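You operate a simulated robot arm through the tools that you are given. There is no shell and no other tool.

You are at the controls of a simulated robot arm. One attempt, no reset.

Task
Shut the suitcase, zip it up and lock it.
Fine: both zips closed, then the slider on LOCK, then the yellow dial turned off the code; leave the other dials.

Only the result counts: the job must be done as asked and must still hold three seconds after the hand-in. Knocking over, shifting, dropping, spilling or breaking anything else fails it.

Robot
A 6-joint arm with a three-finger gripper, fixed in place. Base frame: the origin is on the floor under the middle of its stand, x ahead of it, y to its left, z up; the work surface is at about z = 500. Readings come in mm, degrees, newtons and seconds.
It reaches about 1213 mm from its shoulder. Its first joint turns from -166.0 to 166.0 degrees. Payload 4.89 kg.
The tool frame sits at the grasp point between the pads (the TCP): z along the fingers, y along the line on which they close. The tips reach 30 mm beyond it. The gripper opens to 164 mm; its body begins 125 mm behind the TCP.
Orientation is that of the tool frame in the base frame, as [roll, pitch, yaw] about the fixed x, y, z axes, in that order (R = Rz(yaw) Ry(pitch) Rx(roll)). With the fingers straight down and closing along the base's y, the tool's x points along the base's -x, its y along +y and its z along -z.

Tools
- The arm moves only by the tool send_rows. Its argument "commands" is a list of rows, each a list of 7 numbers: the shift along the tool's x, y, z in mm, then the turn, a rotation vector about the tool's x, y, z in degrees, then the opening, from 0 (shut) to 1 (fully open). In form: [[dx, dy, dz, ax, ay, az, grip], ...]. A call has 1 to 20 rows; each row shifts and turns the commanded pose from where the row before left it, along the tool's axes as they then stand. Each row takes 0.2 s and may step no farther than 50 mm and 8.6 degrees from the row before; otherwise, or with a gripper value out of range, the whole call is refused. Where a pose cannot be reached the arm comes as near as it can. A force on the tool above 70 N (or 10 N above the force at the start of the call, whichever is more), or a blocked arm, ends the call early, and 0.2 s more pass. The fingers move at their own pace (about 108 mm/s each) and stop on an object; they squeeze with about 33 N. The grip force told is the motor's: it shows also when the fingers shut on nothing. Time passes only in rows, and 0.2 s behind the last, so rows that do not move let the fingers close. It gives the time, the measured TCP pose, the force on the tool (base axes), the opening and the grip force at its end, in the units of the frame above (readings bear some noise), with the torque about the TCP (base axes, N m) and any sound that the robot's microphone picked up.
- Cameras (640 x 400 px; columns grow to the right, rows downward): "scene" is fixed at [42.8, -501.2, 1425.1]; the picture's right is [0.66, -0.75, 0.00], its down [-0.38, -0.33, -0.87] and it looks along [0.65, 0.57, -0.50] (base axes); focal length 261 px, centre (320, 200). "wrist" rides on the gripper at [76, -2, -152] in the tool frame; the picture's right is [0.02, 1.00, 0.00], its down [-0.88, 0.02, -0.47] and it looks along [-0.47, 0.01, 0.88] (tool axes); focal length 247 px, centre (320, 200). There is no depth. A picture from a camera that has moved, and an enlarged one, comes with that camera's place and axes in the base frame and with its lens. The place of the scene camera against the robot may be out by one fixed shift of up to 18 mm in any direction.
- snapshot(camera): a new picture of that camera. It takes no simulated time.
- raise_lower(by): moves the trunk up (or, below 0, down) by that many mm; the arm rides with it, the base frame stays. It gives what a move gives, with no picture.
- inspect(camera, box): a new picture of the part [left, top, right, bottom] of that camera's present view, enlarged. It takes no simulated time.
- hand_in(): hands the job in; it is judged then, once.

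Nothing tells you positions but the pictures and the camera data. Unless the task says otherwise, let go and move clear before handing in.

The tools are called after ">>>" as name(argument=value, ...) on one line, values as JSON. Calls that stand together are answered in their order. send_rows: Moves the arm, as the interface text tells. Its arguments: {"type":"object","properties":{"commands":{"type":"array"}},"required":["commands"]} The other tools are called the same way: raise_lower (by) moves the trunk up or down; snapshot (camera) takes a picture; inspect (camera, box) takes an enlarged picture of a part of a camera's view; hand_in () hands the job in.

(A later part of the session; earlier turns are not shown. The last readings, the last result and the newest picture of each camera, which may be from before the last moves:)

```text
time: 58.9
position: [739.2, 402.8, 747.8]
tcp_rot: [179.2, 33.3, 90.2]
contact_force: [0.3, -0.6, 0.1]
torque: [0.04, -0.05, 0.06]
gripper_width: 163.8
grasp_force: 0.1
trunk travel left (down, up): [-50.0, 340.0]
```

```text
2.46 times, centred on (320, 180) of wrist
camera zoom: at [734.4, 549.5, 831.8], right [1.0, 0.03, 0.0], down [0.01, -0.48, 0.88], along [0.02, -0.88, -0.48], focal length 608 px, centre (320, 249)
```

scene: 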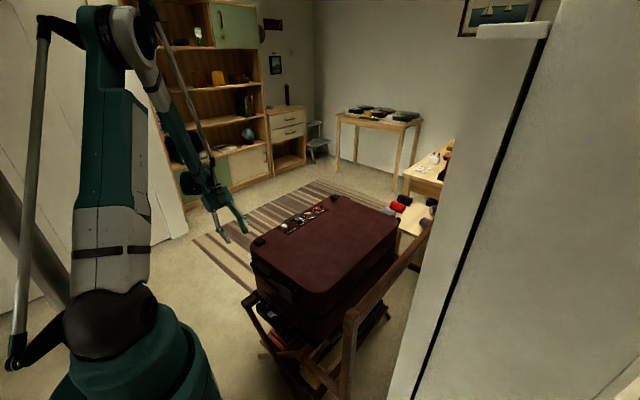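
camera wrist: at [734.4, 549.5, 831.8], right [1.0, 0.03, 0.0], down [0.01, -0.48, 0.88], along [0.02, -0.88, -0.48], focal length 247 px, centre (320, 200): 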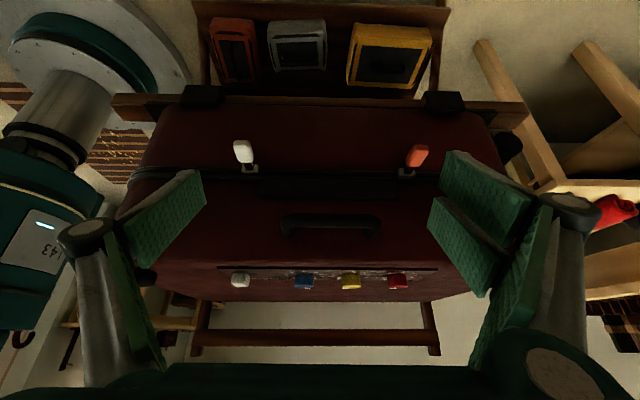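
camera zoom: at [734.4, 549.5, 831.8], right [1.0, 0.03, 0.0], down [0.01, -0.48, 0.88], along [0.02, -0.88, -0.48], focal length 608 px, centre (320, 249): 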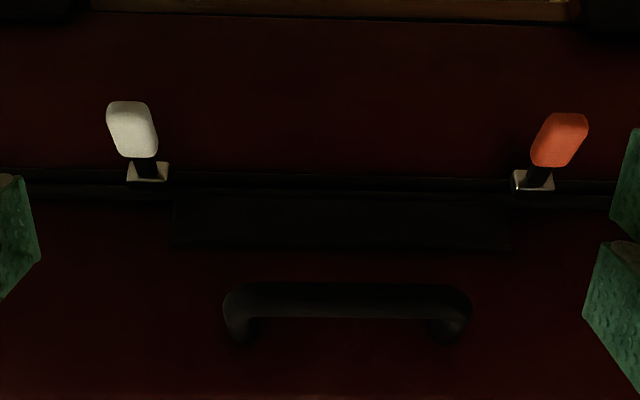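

Seen from the front, both zip sliders now sit mirror-symmetric, docked at the two ends of the black plate. Next is the lock slider, so I'll go above the lid and point the fingers straight down.

>>> send_rows(commands=[[-24.7, 0, -37.6, 0, 0, 0, 1], [-24.7, 0, -37.6, 0, 0, 0, 1], [-24.7, 0, -37.6, 0, 0, 0, 1], [-24.7, 0, -37.6, 0, 0, 0, 1], [0, 0, 0, 0, 8.3, 0, 1], [0, 0, 0, 0, 8.3, 0, 1], [0, 0, 0, 0, 8.3, 0, 1], [0, 0, 0, 0, 8.4, 0, 1], [-35, -27.8, 0, 0, 0, 0, 1], [-35, -27.8, 0, 0, 0, 0, 1], [-35, -27.8, 0, 0, 0, 0, 1], [-35, -27.8, 0, 0, 0, 0, 1], [-35, -27.8, 0, 0, 0, 0, 1], [0, 0, 0, 0, 0, 0, 1]])

>>> snapshot(camera="wrist")

>>> snapshot(camera="scene")

```text
time: 61.9
position: [598.0, 224.6, 927.3]
tcp_rot: [179.4, 0.1, 90.6]
contact_force: [-0.6, 0.6, -1.2]
torque: [-0.07, 0.05, 0.0]
gripper_width: 163.9
grasp_force: 0.1
trunk travel left (down, up): [-50.0, 340.0]
```

```text
taken
camera wrist: at [595.4, 301.0, 1077.9], right [1.0, 0.03, 0.01], down [0.02, -0.88, 0.47], along [0.03, -0.47, -0.88], focal length 247 px, centre (320, 200)
```

wrist: 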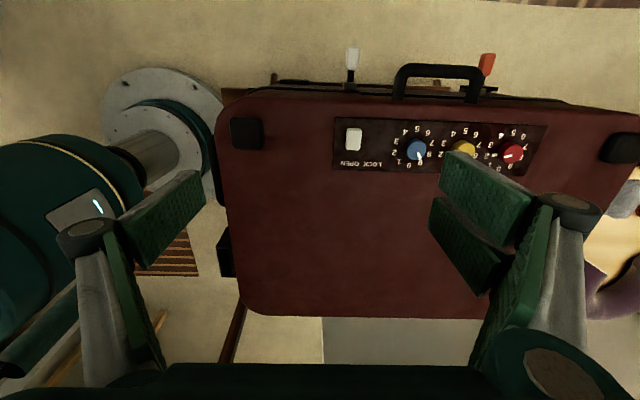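

```text
taken
```

scene: 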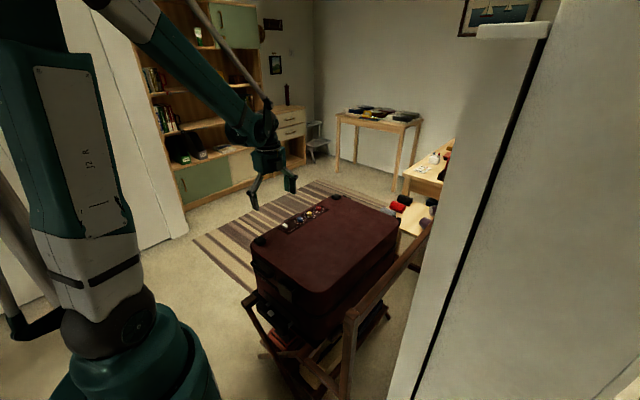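

I have a clear top view of the lock panel, so I'll zoom in for measurements.

>>> inspect(camera="wrist", box=[325, 100, 445, 180])

>>> inspect(camera="wrist", box=[400, 110, 560, 190])

```text
5.00 times, centred on (385, 140) of wrist
camera zoom: at [595.4, 301.0, 1077.9], right [1.0, 0.03, 0.01], down [0.02, -0.88, 0.47], along [0.03, -0.47, -0.88], focal length 1235 px, centre (-5, 500)
```

zoom: 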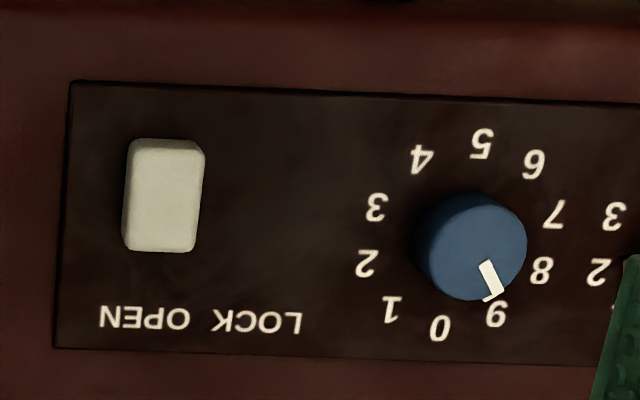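

```text
4.00 times, centred on (480, 150) of wrist
camera zoom: at [595.4, 301.0, 1077.9], right [1.0, 0.03, 0.01], down [0.02, -0.88, 0.47], along [0.03, -0.47, -0.88], focal length 988 px, centre (-320, 400)
```

zoom: 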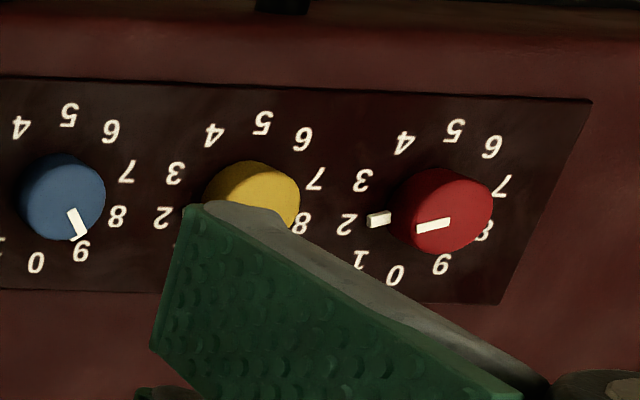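

The panel surface is at z ≈ 768, the knob is at (642, 224) and LOCK is about 30 mm farther along +x. I'll close the fingers and come down just left of the knob.

>>> send_rows(commands=[[0, -10, 0, 0, 0, 0, 0.4], [0, 0, 0, 0, 0, 0, 0], [0, 0, 0, 0, 0, 0, 0], [0, 0, 32, 0, 0, 0, 0], [0, 0, 32, 0, 0, 0, 0], [0, 0, 32, 0, 0, 0, 0], [0, 0, 0, 0, 0, 0, 0]])

>>> snapshot(camera="wrist")

>>> inspect(camera="scene", box=[220, 160, 360, 260])

```text
time: 63.5
position: [589.1, 224.7, 829.9]
tcp_rot: [179.3, 0.1, 90.6]
contact_force: [0.1, -0.1, 0.2]
torque: [0.01, -0.03, -0.02]
gripper_width: 0.0
grasp_force: 33.2
trunk travel left (down, up): [-50.0, 340.0]
```

```text
taken
camera wrist: at [586.0, 301.8, 981.3], right [1.0, 0.03, 0.01], down [0.02, -0.88, 0.47], along [0.03, -0.47, -0.88], focal length 247 px, centre (320, 200)
```

wrist: 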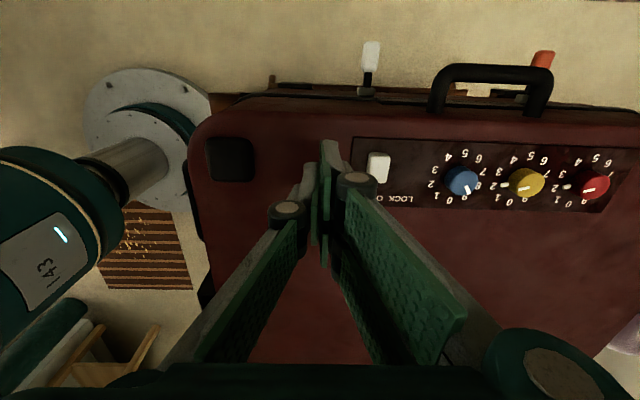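

```text
4.00 times, centred on (290, 210) of scene
camera zoom: at [42.8, -501.2, 1425.1], right [0.66, -0.75, 0.0], down [-0.38, -0.33, -0.87], along [0.65, 0.57, -0.5], focal length 1044 px, centre (440, 160)
```

zoom: 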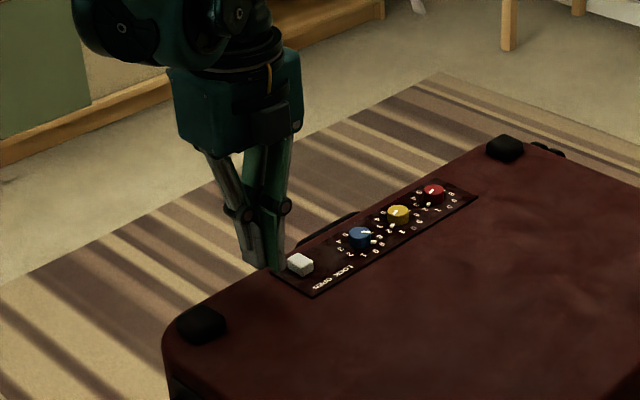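

>>> send_rows(commands=[[0, 0, 10, 0, 0, 0, 0], [0, 0, 8, 0, 0, 0, 0], [0, 0, 4, 0, 0, 0, 0], [0, 0, 2, 0, 0, 0, 0], [0, 0, 1.5, 0, 0, 0, 0]])

>>> snapshot(camera="wrist")

>>> inspect(camera="scene", box=[240, 190, 340, 260])

```text
time: 64.7
position: [590.9, 225.2, 804.7]
tcp_rot: [179.3, 0.1, 90.7]
contact_force: [-0.1, -1.1, 0.8]
torque: [0.0, -0.04, 0.03]
gripper_width: 0.0
grasp_force: 33.5
trunk travel left (down, up): [-50.0, 340.0]
```

```text
taken
camera wrist: at [586.5, 301.4, 956.4], right [1.0, 0.03, 0.01], down [0.02, -0.88, 0.47], along [0.03, -0.47, -0.88], focal length 247 px, centre (320, 200)
```

wrist: 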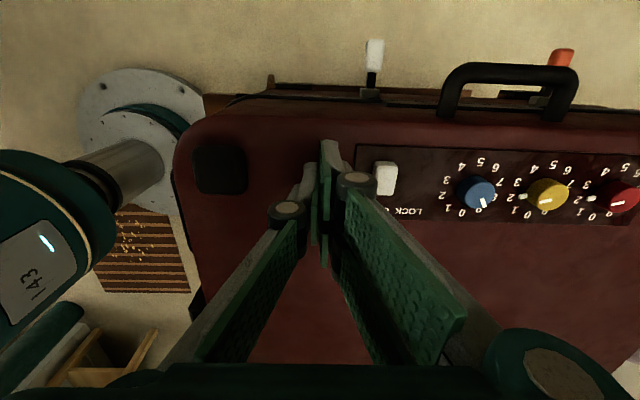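

```text
5.71 times, centred on (290, 225) of scene
camera zoom: at [42.8, -501.2, 1425.1], right [0.66, -0.75, 0.0], down [-0.38, -0.33, -0.87], along [0.65, 0.57, -0.5], focal length 1491 px, centre (491, 57)
```

zoom: 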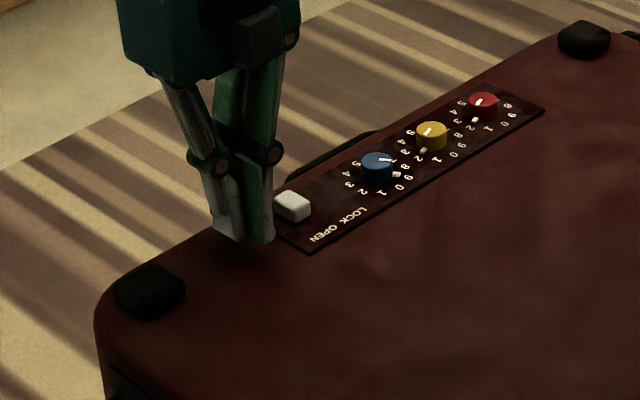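

The tips hang just above the lid, about 19 mm left of the knob. I'll push +x in small steps.

>>> send_rows(commands=[[0, 6, 0, 0, 0, 0, 0], [0, 6, 0, 0, 0, 0, 0], [0, 4, 0, 0, 0, 0, 0], [0, 4, 0, 0, 0, 0, 0], [0, 3, 0, 0, 0, 0, 0]])

>>> snapshot(camera="wrist")

```text
time: 65.9
position: [614.6, 224.5, 805.4]
tcp_rot: [179.3, 0.1, 90.6]
contact_force: [-0.3, 0.2, 0.1]
torque: [-0.02, -0.04, 0.01]
gripper_width: 0.1
grasp_force: 33.1
trunk travel left (down, up): [-50.0, 340.0]
```

```text
taken
camera wrist: at [610.0, 301.5, 956.7], right [1.0, 0.03, 0.01], down [0.02, -0.88, 0.47], along [0.03, -0.47, -0.88], focal length 247 px, centre (320, 200)
```

wrist: 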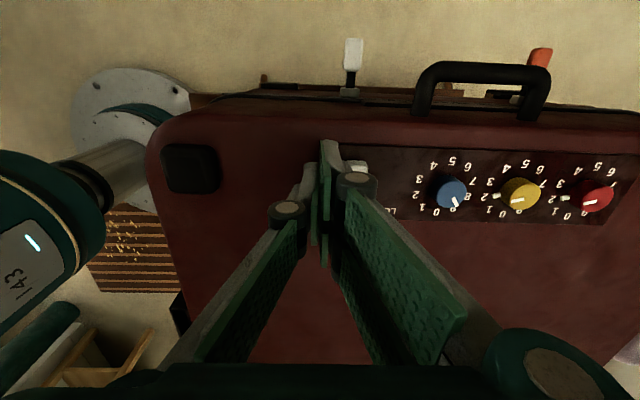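

>>> send_rows(commands=[[0, 3, 0, 0, 0, 0, 0], [0, 3, 0, 0, 0, 0, 0], [0, 3, 0, 0, 0, 0, 0], [0, 3, 0, 0, 0, 0, 0]])

>>> inspect(camera="scene", box=[240, 190, 340, 260])

```text
time: 66.9
position: [625.8, 225.5, 806.2]
tcp_rot: [179.3, 0.1, 90.7]
contact_force: [-4.1, 0.2, 0.9]
torque: [-0.01, 0.11, -0.11]
gripper_width: 0.1
grasp_force: 33.4
trunk travel left (down, up): [-50.0, 340.0]
```

```text
5.71 times, centred on (290, 225) of scene
camera zoom: at [42.8, -501.2, 1425.1], right [0.66, -0.75, 0.0], down [-0.38, -0.33, -0.87], along [0.65, 0.57, -0.5], focal length 1491 px, centre (491, 57)
```

zoom: 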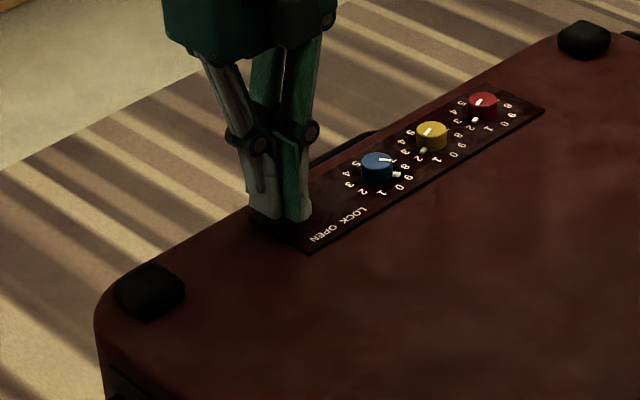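

In contact at 4 N. I'll keep pushing.

>>> send_rows(commands=[[0, 3, 0, 0, 0, 0, 0], [0, 3, 0, 0, 0, 0, 0], [0, 3, 0, 0, 0, 0, 0], [0, 3, 0, 0, 0, 0, 0], [0, 3, 0, 0, 0, 0, 0]])

>>> snapshot(camera="wrist")

>>> inspect(camera="wrist", box=[290, 120, 450, 220])

```text
time: 68.1
position: [641.4, 225.5, 806.0]
tcp_rot: [179.2, 0.2, 90.6]
contact_force: [-0.6, 1.1, 2.7]
torque: [0.0, -0.01, -0.02]
gripper_width: 0.0
grasp_force: 32.9
trunk travel left (down, up): [-50.0, 340.0]
```

```text
taken
camera wrist: at [637.3, 302.1, 957.3], right [1.0, 0.03, 0.01], down [0.02, -0.88, 0.47], along [0.03, -0.47, -0.88], focal length 247 px, centre (320, 200)
```

wrist: 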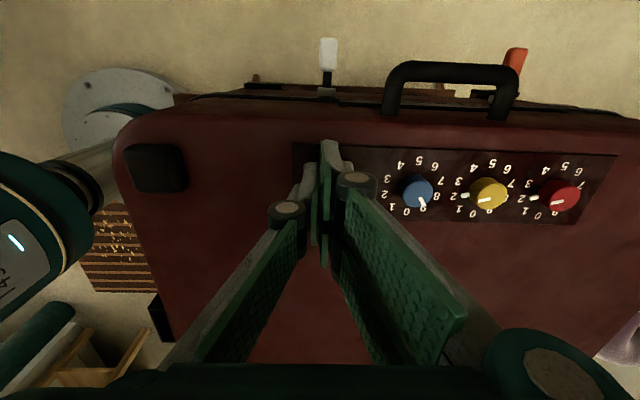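

```text
4.00 times, centred on (370, 170) of wrist
camera zoom: at [637.3, 302.1, 957.3], right [1.0, 0.03, 0.01], down [0.02, -0.88, 0.47], along [0.03, -0.47, -0.88], focal length 988 px, centre (120, 320)
```

zoom: 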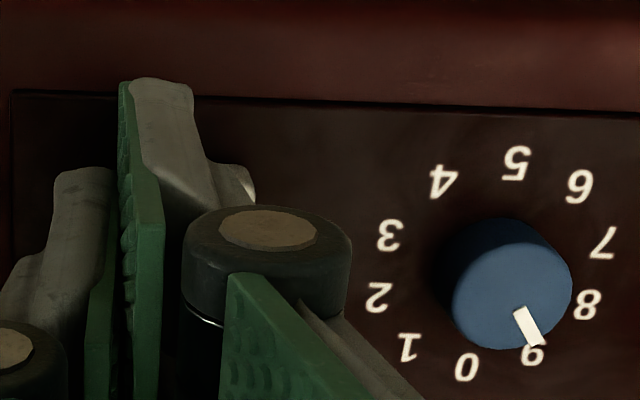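

>>> send_rows(commands=[[0, 3, 0, 0, 0, 0, 0], [0, 3, 0, 0, 0, 0, 0], [0, 2, 0, 0, 0, 0, 0]])

>>> send_rows(commands=[[0, 2, 0, 0, 0, 0, 0], [0, 2, 0, 0, 0, 0, 0]])

>>> inspect(camera="wrist", box=[290, 120, 450, 220])

```text
time: 68.9
position: [648.9, 226.5, 805.2]
tcp_rot: [179.3, 0.1, 90.5]
contact_force: [-0.7, -0.1, 0.0]
torque: [-0.03, -0.02, 0.01]
gripper_width: 0.3
grasp_force: 32.5
trunk travel left (down, up): [-50.0, 340.0]
```

```text
time: 69.5
position: [654.7, 225.7, 805.7]
tcp_rot: [179.4, 0.0, 90.6]
contact_force: [0.0, 0.4, 0.0]
torque: [-0.03, -0.03, -0.02]
gripper_width: 0.2
grasp_force: 33.0
trunk travel left (down, up): [-50.0, 340.0]
```

```text
4.00 times, centred on (370, 170) of wrist
camera zoom: at [649.0, 302.0, 957.3], right [1.0, 0.03, 0.01], down [0.02, -0.88, 0.47], along [0.03, -0.47, -0.88], focal length 988 px, centre (120, 320)
```

zoom: 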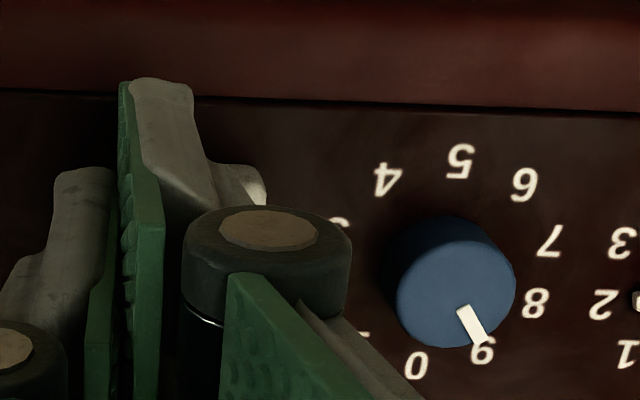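

>>> send_rows(commands=[[0, 1.5, 0, 0, 0, 0, 0], [0, 1.5, 0, 0, 0, 0, 0]])

>>> inspect(camera="wrist", box=[290, 120, 450, 220])

>>> inspect(camera="scene", box=[240, 190, 340, 260])

```text
time: 70.1
position: [655.4, 225.9, 806.3]
tcp_rot: [179.3, 0.1, 90.6]
contact_force: [-4.9, 0.8, 0.9]
torque: [0.02, 0.12, -0.06]
gripper_width: 0.1
grasp_force: 33.0
trunk travel left (down, up): [-50.0, 340.0]
```

```text
4.00 times, centred on (370, 170) of wrist
camera zoom: at [651.7, 301.8, 957.4], right [1.0, 0.03, 0.01], down [0.02, -0.88, 0.47], along [0.03, -0.47, -0.88], focal length 988 px, centre (120, 320)
```

zoom: 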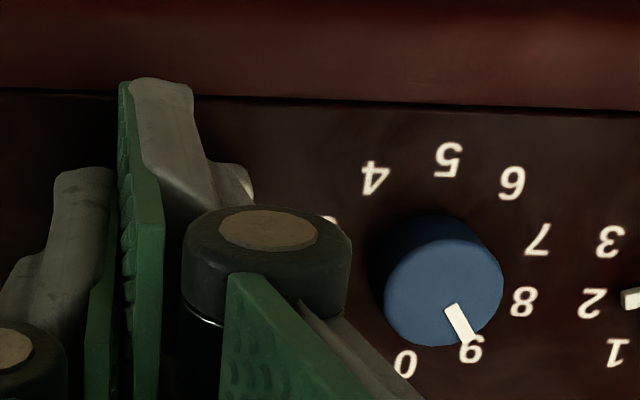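

```text
5.71 times, centred on (290, 225) of scene
camera zoom: at [42.8, -501.2, 1425.1], right [0.66, -0.75, 0.0], down [-0.38, -0.33, -0.87], along [0.65, 0.57, -0.5], focal length 1491 px, centre (491, 57)
```

zoom: 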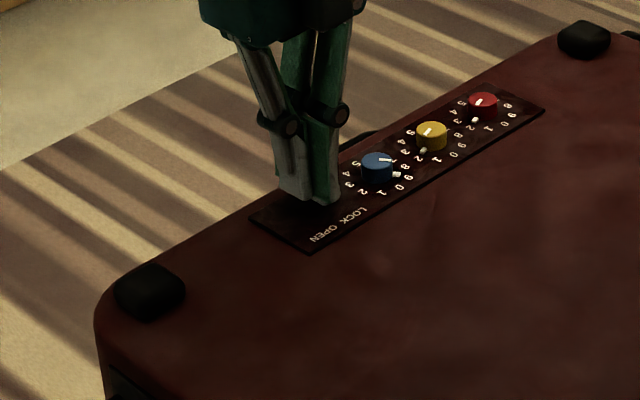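

>>> send_rows(commands=[[0, 1.5, 0, 0, 0, 0, 0], [0, 1.5, 0, 0, 0, 0, 0]])

>>> send_rows(commands=[[0, 1.5, 0, 0, 0, 0, 0], [0, 0, 0, 0, 0, 0, 0]])

>>> inspect(camera="wrist", box=[290, 120, 450, 220])

```text
time: 70.7
position: [659.2, 225.5, 804.9]
tcp_rot: [179.3, 0.1, 90.6]
contact_force: [-4.7, 0.4, 6.6]
torque: [0.0, 0.02, 0.01]
gripper_width: 0.1
grasp_force: 33.2
trunk travel left (down, up): [-50.0, 340.0]
```

```text
time: 71.3
position: [661.7, 224.4, 807.2]
tcp_rot: [179.3, 0.1, 90.6]
contact_force: [-3.4, 0.6, 4.0]
torque: [-0.01, 0.03, -0.03]
gripper_width: 0.0
grasp_force: 32.6
trunk travel left (down, up): [-50.0, 340.0]
```

```text
4.00 times, centred on (370, 170) of wrist
camera zoom: at [656.5, 302.0, 957.5], right [1.0, 0.03, 0.01], down [0.02, -0.88, 0.47], along [0.03, -0.47, -0.88], focal length 988 px, centre (120, 320)
```

zoom: 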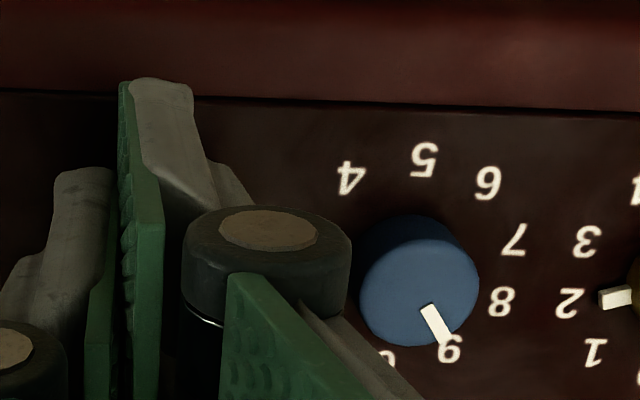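

The finger seems to have ridden up on the knob's rounded edge. I'll lift straight up and look at where the slider is.

>>> send_rows(commands=[[0, 0, -20, 0, 0, 0, 0], [0, -10, -30, 0, 0, 0, 0], [0, -30, -30, 0, 0, 0, 0], [0, -30, 0, 0, 0, 0, 0], [0, 0, 0, 0, 0, 0, 0]])

>>> snapshot(camera="wrist")

>>> inspect(camera="wrist", box=[330, 110, 490, 210])

>>> inspect(camera="scene", box=[260, 190, 360, 260])

```text
time: 72.5
position: [589.0, 224.1, 883.8]
tcp_rot: [179.3, 0.1, 90.5]
contact_force: [0.1, 0.1, 0.9]
torque: [0.05, 0.04, -0.02]
gripper_width: 0.0
grasp_force: 33.1
trunk travel left (down, up): [-50.0, 340.0]
```

```text
taken
camera wrist: at [585.0, 300.6, 1035.5], right [1.0, 0.03, 0.01], down [0.02, -0.88, 0.47], along [0.03, -0.47, -0.88], focal length 247 px, centre (320, 200)
```

wrist: 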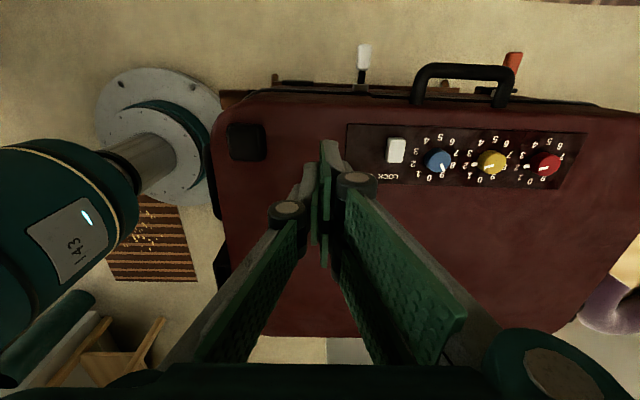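

```text
4.00 times, centred on (410, 160) of wrist
camera zoom: at [585.0, 300.6, 1035.5], right [1.0, 0.03, 0.01], down [0.02, -0.88, 0.47], along [0.03, -0.47, -0.88], focal length 988 px, centre (-40, 360)
```

zoom: 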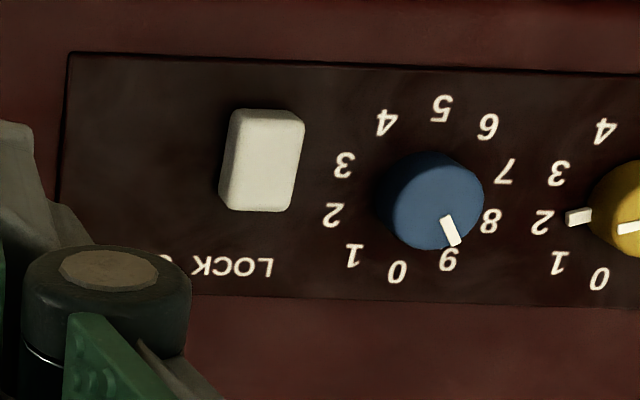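

```text
5.71 times, centred on (310, 225) of scene
camera zoom: at [42.8, -501.2, 1425.1], right [0.66, -0.75, 0.0], down [-0.38, -0.33, -0.87], along [0.65, 0.57, -0.5], focal length 1491 px, centre (377, 57)
```

zoom: 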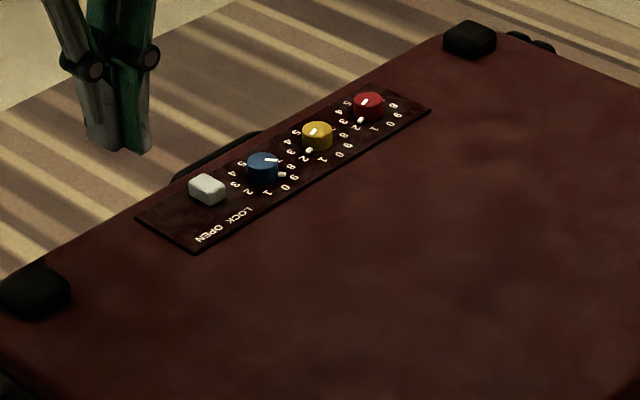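

The slider now sits over the LOCK label. I'll give it a lower, slightly firmer push to make sure it's at the end of its travel.

>>> send_rows(commands=[[0, 40, 0, 0, 0, 0, 0], [0, 3, 30, 0, 0, 0, 0], [0, 0, 30, 0, 0, 0, 0], [0, 0, 15, 0, 0, 0, 0], [0, 0, 4, 0, 0, 0, 0], [0, 0, 2.5, 0, 0, 0, 0]])

>>> snapshot(camera="wrist")

```text
time: 73.9
position: [633.4, 225.9, 803.4]
tcp_rot: [179.3, 0.1, 90.7]
contact_force: [-0.9, -0.4, 1.0]
torque: [0.03, 0.0, 0.01]
gripper_width: 0.0
grasp_force: 33.7
trunk travel left (down, up): [-50.0, 340.0]
```

```text
taken
camera wrist: at [629.1, 301.5, 955.1], right [1.0, 0.03, 0.01], down [0.02, -0.88, 0.47], along [0.03, -0.47, -0.88], focal length 247 px, centre (320, 200)
```

wrist: 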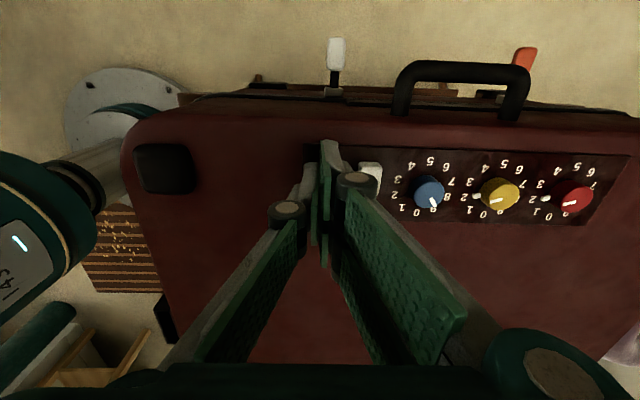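

>>> send_rows(commands=[[0, 0, 2, 0, 0, 0, 0], [0, 4, 0, 0, 0, 0, 0], [0, 4, 0, 0, 0, 0, 0], [0, 2, 0, 0, 0, 0, 0]])

>>> send_rows(commands=[[0, 2, 0, 0, 0, 0, 0], [0, 2, 0, 0, 0, 0, 0]])

>>> send_rows(commands=[[0, 1.5, 0, 0, 0, 0, 0], [0, 1.5, 0, 0, 0, 0, 0]])

```text
time: 74.9
position: [645.4, 226.0, 802.7]
tcp_rot: [179.3, 0.1, 90.6]
contact_force: [0.3, 0.2, 0.2]
torque: [0.01, -0.02, 0.0]
gripper_width: 0.0
grasp_force: 33.4
trunk travel left (down, up): [-50.0, 340.0]
```

```text
time: 75.5
position: [648.7, 224.8, 803.4]
tcp_rot: [179.4, 0.1, 90.6]
contact_force: [0.4, 0.2, -0.4]
torque: [0.0, 0.01, 0.01]
gripper_width: 0.2
grasp_force: 33.4
trunk travel left (down, up): [-50.0, 340.0]
```

```text
time: 76.1
position: [651.4, 226.0, 802.0]
tcp_rot: [179.3, 0.1, 90.5]
contact_force: [0.0, 0.0, -0.7]
torque: [-0.02, -0.01, 0.03]
gripper_width: 0.0
grasp_force: 33.4
trunk travel left (down, up): [-50.0, 340.0]
```

>>> send_rows(commands=[[0, 1.5, 0, 0, 0, 0, 0], [0, 1.5, 0, 0, 0, 0, 0]])

>>> send_rows(commands=[[0, 1.5, 0, 0, 0, 0, 0], [0, 0, 0, 0, 0, 0, 0]])

>>> inspect(camera="wrist", box=[290, 120, 450, 220])

```text
time: 76.7
position: [652.6, 225.9, 803.2]
tcp_rot: [179.4, 0.1, 90.6]
contact_force: [-13.9, 0.1, -0.1]
torque: [-0.02, 0.32, -0.18]
gripper_width: 0.3
grasp_force: 32.6
trunk travel left (down, up): [-50.0, 340.0]
```

```text
time: 77.3
position: [654.1, 226.2, 802.3]
tcp_rot: [179.4, 0.1, 90.7]
contact_force: [-41.1, 1.2, -4.7]
torque: [0.06, 0.96, -0.34]
gripper_width: 0.0
grasp_force: 32.8
trunk travel left (down, up): [-50.0, 340.0]
```

```text
4.00 times, centred on (370, 170) of wrist
camera zoom: at [649.1, 302.1, 954.1], right [1.0, 0.03, 0.01], down [0.02, -0.88, 0.47], along [0.02, -0.47, -0.88], focal length 988 px, centre (120, 320)
```

zoom: 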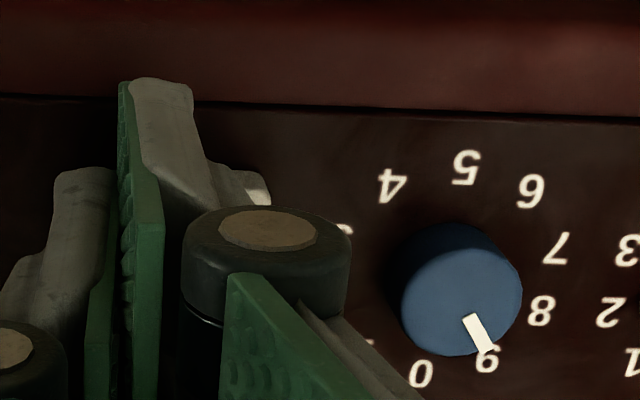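

At 41 N it no longer moves, so the slider is hard against its LOCK end. I'll back off, rise, turn the hand to close along y, and go above the yellow dial at about (777, 218).

>>> send_rows(commands=[[0, -6, 0, 0, 0, 0, 0], [0, -6, -20, 0, 0, 0, 0], [0, 0, -40, 0, 0, 0, 0], [0, 0, -40, 0, 0, 0, 0.5], [0, 0, 0, 0, 0, -8.2, 0.5], [0, 0, 0, 0, 0, -8.2, 0.5], [0, 0, 0, 0, 0, -8.2, 0.5], [0, 0, 0, 0, 0, -8.2, 0.5], [0, 0, 0, 0, 0, -8.2, 0.5], [0, 0, 0, 0, 0, -8.2, 0.5], [0, 0, 0, 0, 0, -8.2, 0.5], [0, 0, 0, 0, 0, -8.2, 0.5], [0, 0, 0, 0, 0, -8.2, 0.5], [0, 0, 0, 0, 0, -8.2, 0.5], [0, 0, 0, 0, 0, -7.4, 0.5], [0, 0, 0, 0, 0, 0, 0.5]])

>>> snapshot(camera="wrist")

```text
time: 80.7
position: [642.0, 226.5, 901.3]
tcp_rot: [-179.9, 0.7, -180.0]
contact_force: [-0.1, -0.2, -0.1]
torque: [-0.03, 0.01, -0.02]
gripper_width: 82.3
grasp_force: 0.1
trunk travel left (down, up): [-50.0, 340.0]
```

```text
taken
camera wrist: at [563.6, 224.4, 1052.9], right [-0.02, 1.0, 0.0], down [0.88, 0.02, 0.48], along [0.48, 0.01, -0.88], focal length 247 px, centre (320, 200)
```

wrist: 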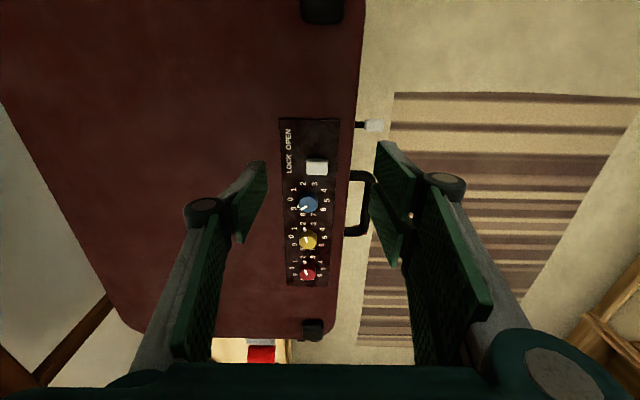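

>>> inspect(camera="wrist", box=[260, 110, 380, 300])

>>> inspect(camera="wrist", box=[270, 180, 350, 230])

>>> inspect(camera="wrist", box=[270, 225, 350, 290])

```text
2.11 times, centred on (320, 205) of wrist
camera zoom: at [563.6, 224.4, 1052.9], right [-0.02, 1.0, 0.0], down [0.88, 0.02, 0.48], along [0.48, 0.01, -0.88], focal length 520 px, centre (320, 190)
```

zoom: 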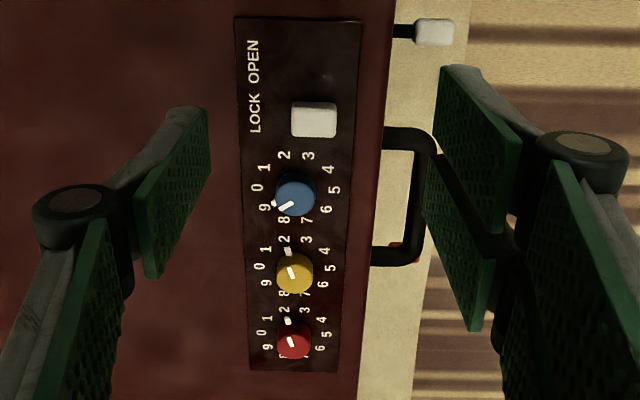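

```text
8.00 times, centred on (310, 205) of wrist
camera zoom: at [563.6, 224.4, 1052.9], right [-0.02, 1.0, 0.0], down [0.88, 0.02, 0.48], along [0.48, 0.01, -0.88], focal length 1976 px, centre (400, 160)
```

zoom: 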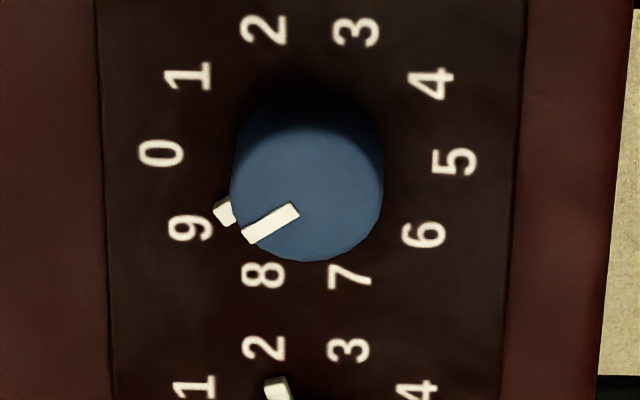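

```text
6.15 times, centred on (310, 258) of wrist
camera zoom: at [563.6, 224.4, 1052.9], right [-0.02, 1.0, 0.0], down [0.88, 0.02, 0.48], along [0.48, 0.01, -0.88], focal length 1520 px, centre (382, -154)
```

zoom: 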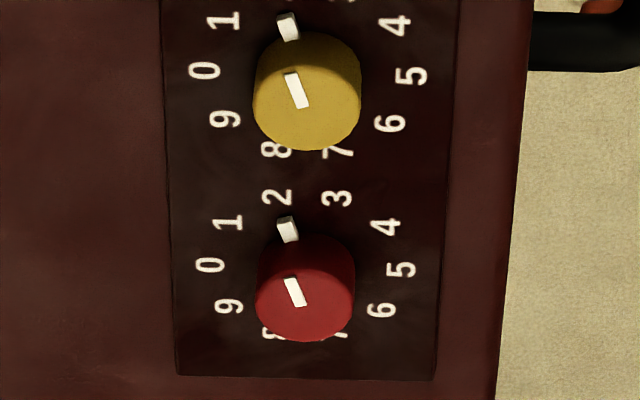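

>>> send_rows(commands=[[-33.5, -2.6, 0, 0, 0, 0, 0.5], [-33.5, -2.6, 0, 0, 0, 0, 0.5], [-33.5, -2.6, 0, 0, 0, 0, 0.5], [-33.5, -2.6, 0, 0, 0, 0, 0.5], [0, 0, 25, 0, 0, 0, 0.5], [0, 0, 20, 0, 0, 0, 0.45], [0, 0, 0, 0, 0, 0, 0.45]])

>>> snapshot(camera="wrist")

>>> inspect(camera="wrist", box=[240, 90, 400, 230])

>>> inspect(camera="scene", box=[260, 150, 360, 240])

```text
time: 82.3
position: [778.4, 214.6, 858.0]
tcp_rot: [-180.0, 0.6, -180.0]
contact_force: [0.4, 0.0, -0.8]
torque: [-0.02, 0.02, -0.01]
gripper_width: 73.9
grasp_force: 0.2
trunk travel left (down, up): [-50.0, 340.0]
```

```text
taken
camera wrist: at [699.1, 213.6, 1008.9], right [-0.02, 1.0, 0.0], down [0.88, 0.02, 0.48], along [0.48, 0.01, -0.88], focal length 247 px, centre (320, 200)
```

wrist: 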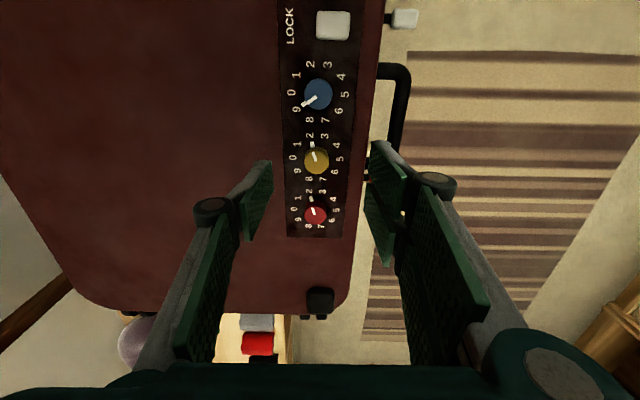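

```text
2.86 times, centred on (320, 160) of wrist
camera zoom: at [699.1, 213.6, 1008.9], right [-0.02, 1.0, 0.0], down [0.88, 0.02, 0.48], along [0.48, 0.01, -0.88], focal length 706 px, centre (320, 314)
```

zoom: 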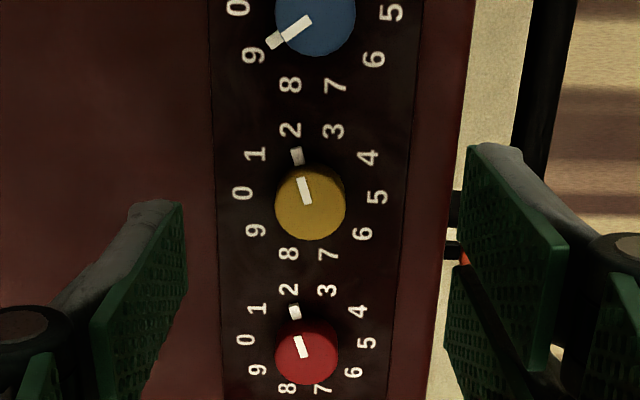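

```text
4.44 times, centred on (310, 195) of scene
camera zoom: at [42.8, -501.2, 1425.1], right [0.66, -0.75, 0.0], down [-0.38, -0.33, -0.87], along [0.65, 0.57, -0.5], focal length 1160 px, centre (364, 222)
```

zoom: 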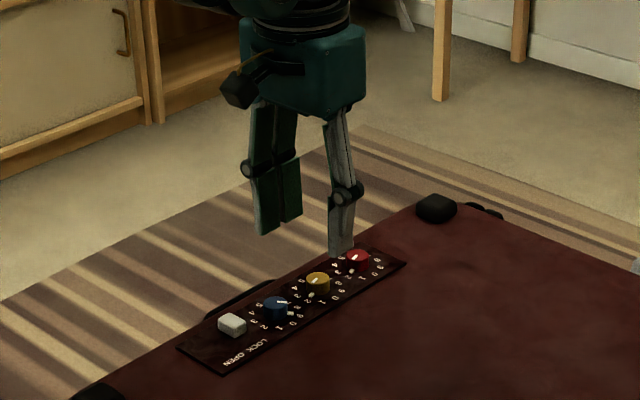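

>>> send_rows(commands=[[0, -2.5, 15, 0, 0, 0, 0.45], [0, 0, 14, 0, 0, 0, 0.4], [0, 0, 0, 0, 0, 0, 0.4]])

>>> inspect(camera="wrist", box=[220, 80, 420, 240])

>>> inspect(camera="scene", box=[270, 170, 350, 230])

```text
time: 83.1
position: [776.7, 213.2, 828.4]
tcp_rot: [-179.9, 0.6, -180.0]
contact_force: [-0.5, 0.8, -0.5]
torque: [-0.01, -0.02, 0.01]
gripper_width: 65.5
grasp_force: 0.0
trunk travel left (down, up): [-50.0, 340.0]
```

```text
2.50 times, centred on (320, 160) of wrist
camera zoom: at [698.9, 211.7, 979.9], right [-0.02, 1.0, 0.0], down [0.88, 0.02, 0.48], along [0.48, 0.01, -0.88], focal length 617 px, centre (320, 300)
```

zoom: 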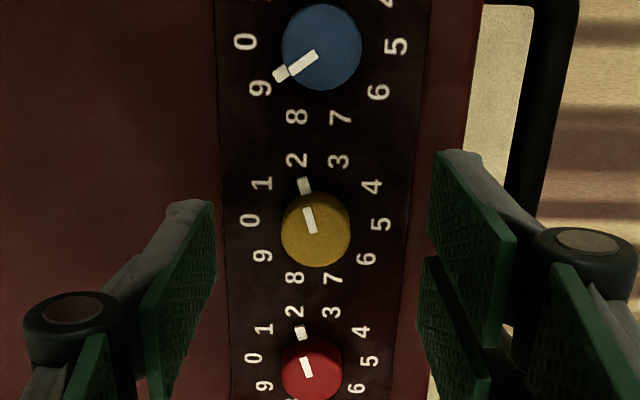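

```text
6.67 times, centred on (310, 200) of scene
camera zoom: at [42.8, -501.2, 1425.1], right [0.66, -0.75, 0.0], down [-0.38, -0.33, -0.87], along [0.65, 0.57, -0.5], focal length 1740 px, centre (387, 200)
```

zoom: 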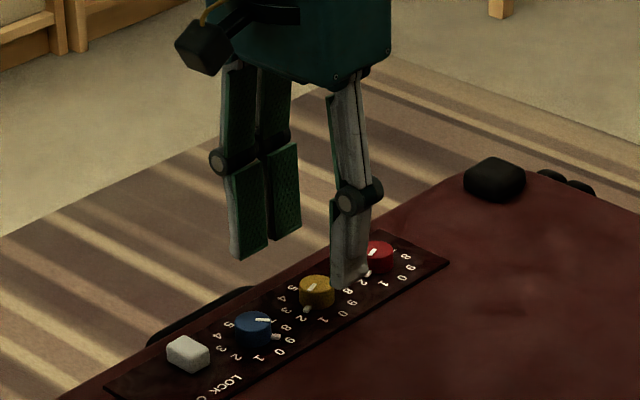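

The yellow dial is centred between the fingers. I'll pre-rotate 12° the other way for clearance, then descend around it.

>>> send_rows(commands=[[-1.5, -1.7, 0, 0, 0, -6, 0.4], [0, 0, 0, 0, 0, -6, 0.4], [0, 0, 10, 0, 0, 0, 0.4], [0, 0, 8, 0, 0, 0, 0.4], [0, 0, 4, 0, 0, 0, 0.4], [0, 0, 2.5, 0, 0, 0, 0.4]])

>>> inspect(camera="wrist", box=[220, 80, 420, 240])

>>> inspect(camera="scene", box=[270, 170, 350, 230])

```text
time: 84.5
position: [779.2, 210.7, 805.9]
tcp_rot: [-179.8, 0.7, -168.1]
contact_force: [0.0, -0.1, 0.6]
torque: [-0.01, 0.0, 0.02]
gripper_width: 65.6
grasp_force: 0.1
trunk travel left (down, up): [-50.0, 340.0]
```

```text
2.50 times, centred on (320, 160) of wrist
camera zoom: at [702.2, 193.4, 955.8], right [-0.23, 0.97, 0.0], down [0.85, 0.2, 0.48], along [0.47, 0.11, -0.88], focal length 617 px, centre (320, 300)
```

zoom: 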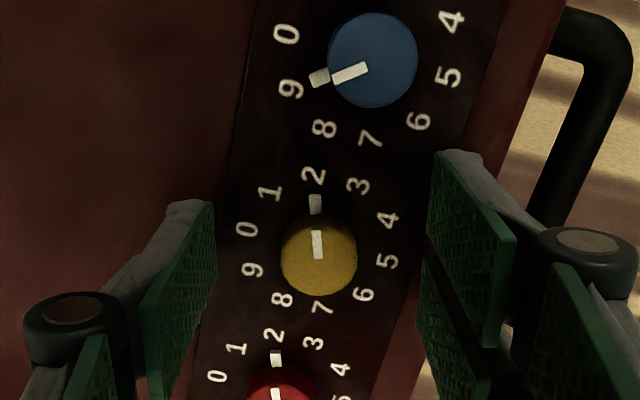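

```text
6.67 times, centred on (310, 200) of scene
camera zoom: at [42.8, -501.2, 1425.1], right [0.66, -0.75, 0.0], down [-0.38, -0.33, -0.87], along [0.65, 0.57, -0.5], focal length 1740 px, centre (387, 200)
```

zoom: 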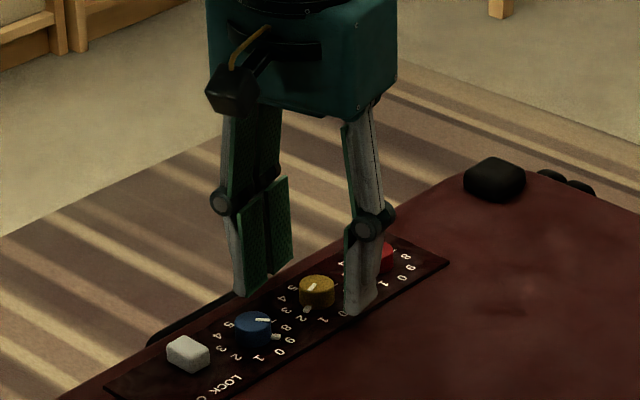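

Centred within about 1 mm. I'll lower slightly and close on the dial.

>>> send_rows(commands=[[0, 0, 2.5, 0, 0, 0, 0.35], [0, 0, 0, 0, 0, 0, 0.25], [0, 0, 0, 0, 0, 0, 0.15], [0, 0, 0, 0, 0, 0, 0.08], [0, 0, 0, 0, 0, 0, 0.08]])

>>> inspect(camera="wrist", box=[220, 80, 420, 240])

```text
time: 85.7
position: [780.0, 210.5, 802.3]
tcp_rot: [-179.8, 0.6, -168.0]
contact_force: [1.7, -7.6, -0.3]
torque: [-0.22, -0.04, -0.02]
gripper_width: 23.7
grasp_force: 32.8
trunk travel left (down, up): [-50.0, 340.0]
```

```text
2.50 times, centred on (320, 160) of wrist
camera zoom: at [702.7, 193.4, 953.4], right [-0.23, 0.97, 0.0], down [0.85, 0.2, 0.48], along [0.47, 0.11, -0.88], focal length 617 px, centre (320, 300)
```

zoom: 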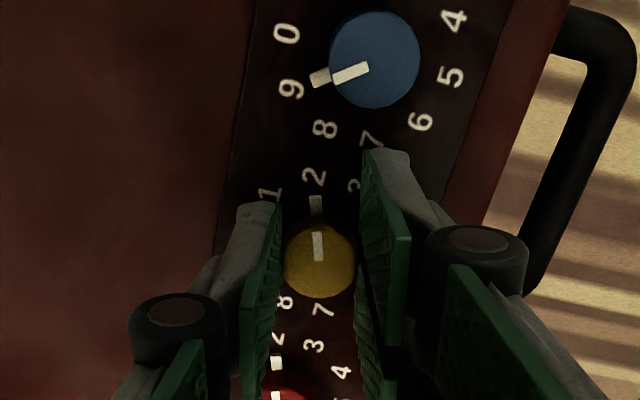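

I have a firm hold of the yellow dial. I'll twist gradually.

>>> send_rows(commands=[[0, 0, 0, 0, 0, 7, 0.08], [0, 0, 0, 0, 0, 7, 0.08], [0, 0, 0, 0, 0, 7, 0.08]])

>>> inspect(camera="wrist", box=[220, 80, 420, 240])

```text
time: 86.5
position: [778.2, 213.4, 802.8]
tcp_rot: [179.9, 0.8, 171.0]
contact_force: [5.6, 21.6, 1.7]
torque: [0.6, -0.15, 0.14]
gripper_width: 23.6
grasp_force: 33.1
trunk travel left (down, up): [-50.0, 340.0]
```

```text
2.50 times, centred on (320, 160) of wrist
camera zoom: at [701.3, 222.9, 953.4], right [0.14, 0.99, 0.0], down [0.87, -0.12, 0.48], along [0.48, -0.06, -0.88], focal length 617 px, centre (320, 300)
```

zoom: 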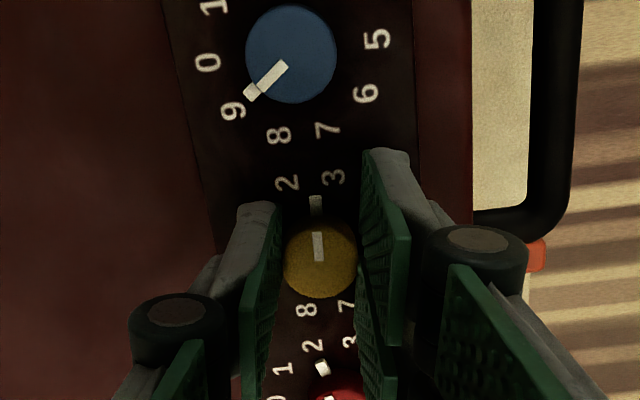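

The dial turns with the hand and the pointer is leaving 2. I'll continue to the next digit.

>>> send_rows(commands=[[0, 0, 0, 0, 0, 7, 0.08], [0, 0, 0, 0, 0, 7, 0.08]])

>>> inspect(camera="wrist", box=[220, 80, 420, 240])

>>> inspect(camera="scene", box=[270, 170, 350, 230])

```text
time: 87.1
position: [779.5, 214.4, 801.9]
tcp_rot: [179.8, 0.7, 157.0]
contact_force: [17.3, 51.1, 14.0]
torque: [1.49, -0.55, 0.34]
gripper_width: 23.9
grasp_force: 32.9
trunk travel left (down, up): [-50.0, 340.0]
```

```text
2.50 times, centred on (320, 160) of wrist
camera zoom: at [706.2, 242.0, 953.4], right [0.37, 0.93, 0.01], down [0.81, -0.33, 0.48], along [0.45, -0.17, -0.88], focal length 617 px, centre (320, 300)
```

zoom: 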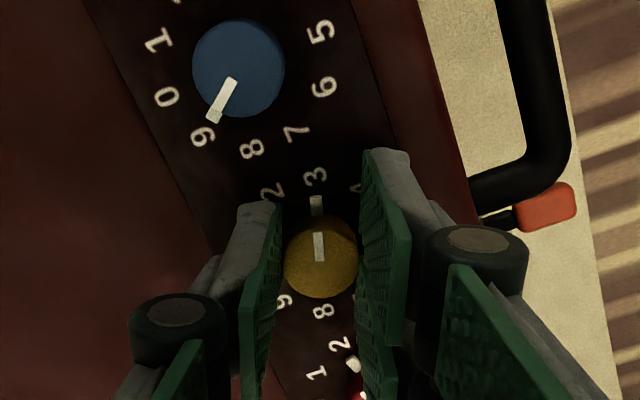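

```text
6.67 times, centred on (310, 200) of scene
camera zoom: at [42.8, -501.2, 1425.1], right [0.66, -0.75, 0.0], down [-0.38, -0.33, -0.87], along [0.65, 0.57, -0.5], focal length 1740 px, centre (387, 200)
```

zoom: 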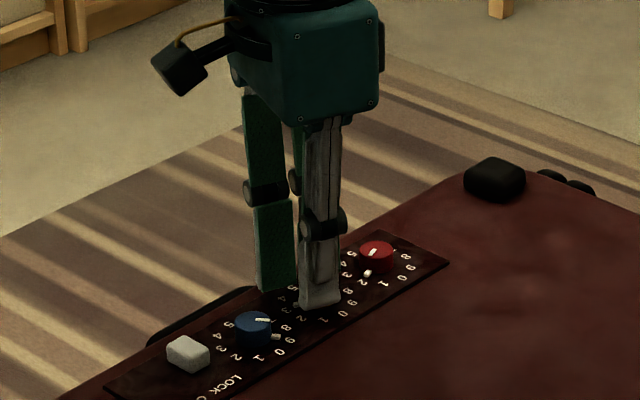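

The pointer is almost at 3. I'll relieve the side load with a small shift, turn a few more degrees, then release.

>>> send_rows(commands=[[1, 2.3, 0, 0, 0, 0, 0.08], [0, 0, 0, 0, 0, 3, 0.08], [0, 0, 0, 0, 0, 0, 0.08]])

>>> inspect(camera="wrist", box=[220, 80, 420, 240])

```text
time: 87.9
position: [780.6, 213.4, 802.9]
tcp_rot: [179.8, 0.7, 153.9]
contact_force: [26.0, 43.0, 19.7]
torque: [1.09, -0.84, 0.34]
gripper_width: 24.0
grasp_force: 33.2
trunk travel left (down, up): [-50.0, 340.0]
```

```text
2.50 times, centred on (320, 160) of wrist
camera zoom: at [707.9, 246.5, 953.3], right [0.42, 0.91, 0.0], down [0.79, -0.37, 0.48], along [0.44, -0.2, -0.88], focal length 617 px, centre (320, 300)
```

zoom: 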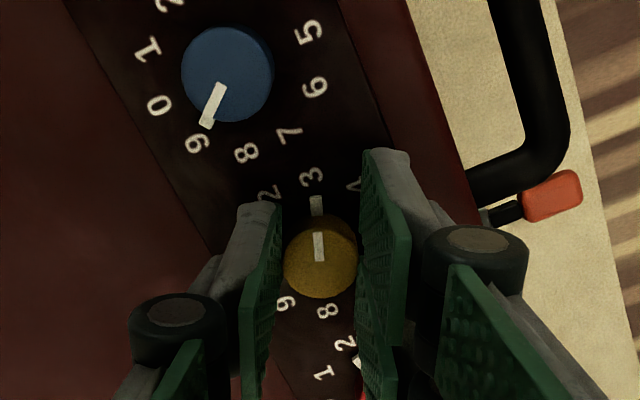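

The pointer reads 3, so yellow is off the code. I'll open just enough and lift straight up to check all the dials.

>>> send_rows(commands=[[0, 0, 0, 0, 0, 0, 0.2], [0, 0, 0, 0, 0, 0, 0.28], [0, 0, 0, 0, 0, 0, 0.28], [0, 0, -15, 0, 0, 0, 0.28], [0, 0, -25, 0, 0, 0, 0.28], [0, 0, -40, 0, 0, 0, 0.28], [0, 0, -40, 0, 0, 0, 0.5]])

>>> snapshot(camera="wrist")

>>> inspect(camera="wrist", box=[230, 60, 390, 250])

>>> inspect(camera="scene", box=[270, 170, 350, 230])

```text
time: 89.5
position: [779.4, 214.2, 922.3]
tcp_rot: [179.7, 0.6, 153.9]
contact_force: [0.9, 0.4, -2.1]
torque: [-0.03, 0.23, -0.01]
gripper_width: 82.0
grasp_force: 0.1
trunk travel left (down, up): [-50.0, 340.0]
```

```text
taken
camera wrist: at [707.1, 245.3, 1073.2], right [0.42, 0.91, 0.0], down [0.79, -0.37, 0.48], along [0.44, -0.2, -0.88], focal length 247 px, centre (320, 200)
```

wrist: 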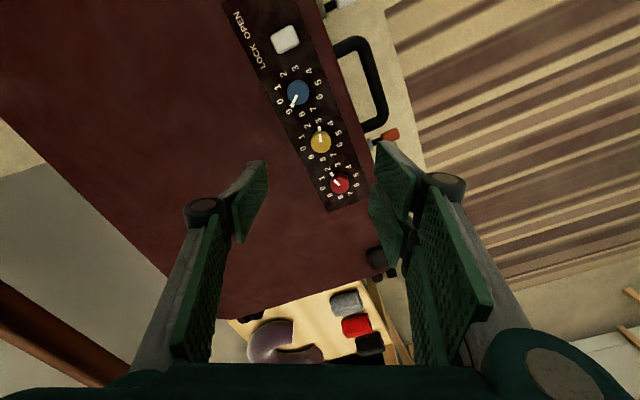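

```text
2.11 times, centred on (310, 155) of wrist
camera zoom: at [707.1, 245.3, 1073.2], right [0.42, 0.91, 0.0], down [0.79, -0.37, 0.48], along [0.44, -0.2, -0.88], focal length 520 px, centre (341, 295)
```

zoom: 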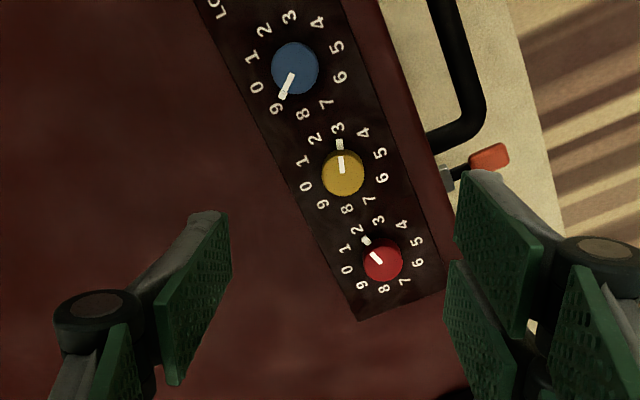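

```text
6.67 times, centred on (310, 200) of scene
camera zoom: at [42.8, -501.2, 1425.1], right [0.66, -0.75, 0.0], down [-0.38, -0.33, -0.87], along [0.65, 0.57, -0.5], focal length 1740 px, centre (387, 200)
```

zoom: 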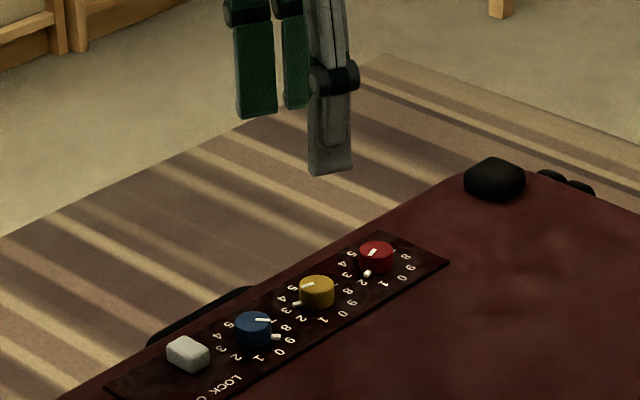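

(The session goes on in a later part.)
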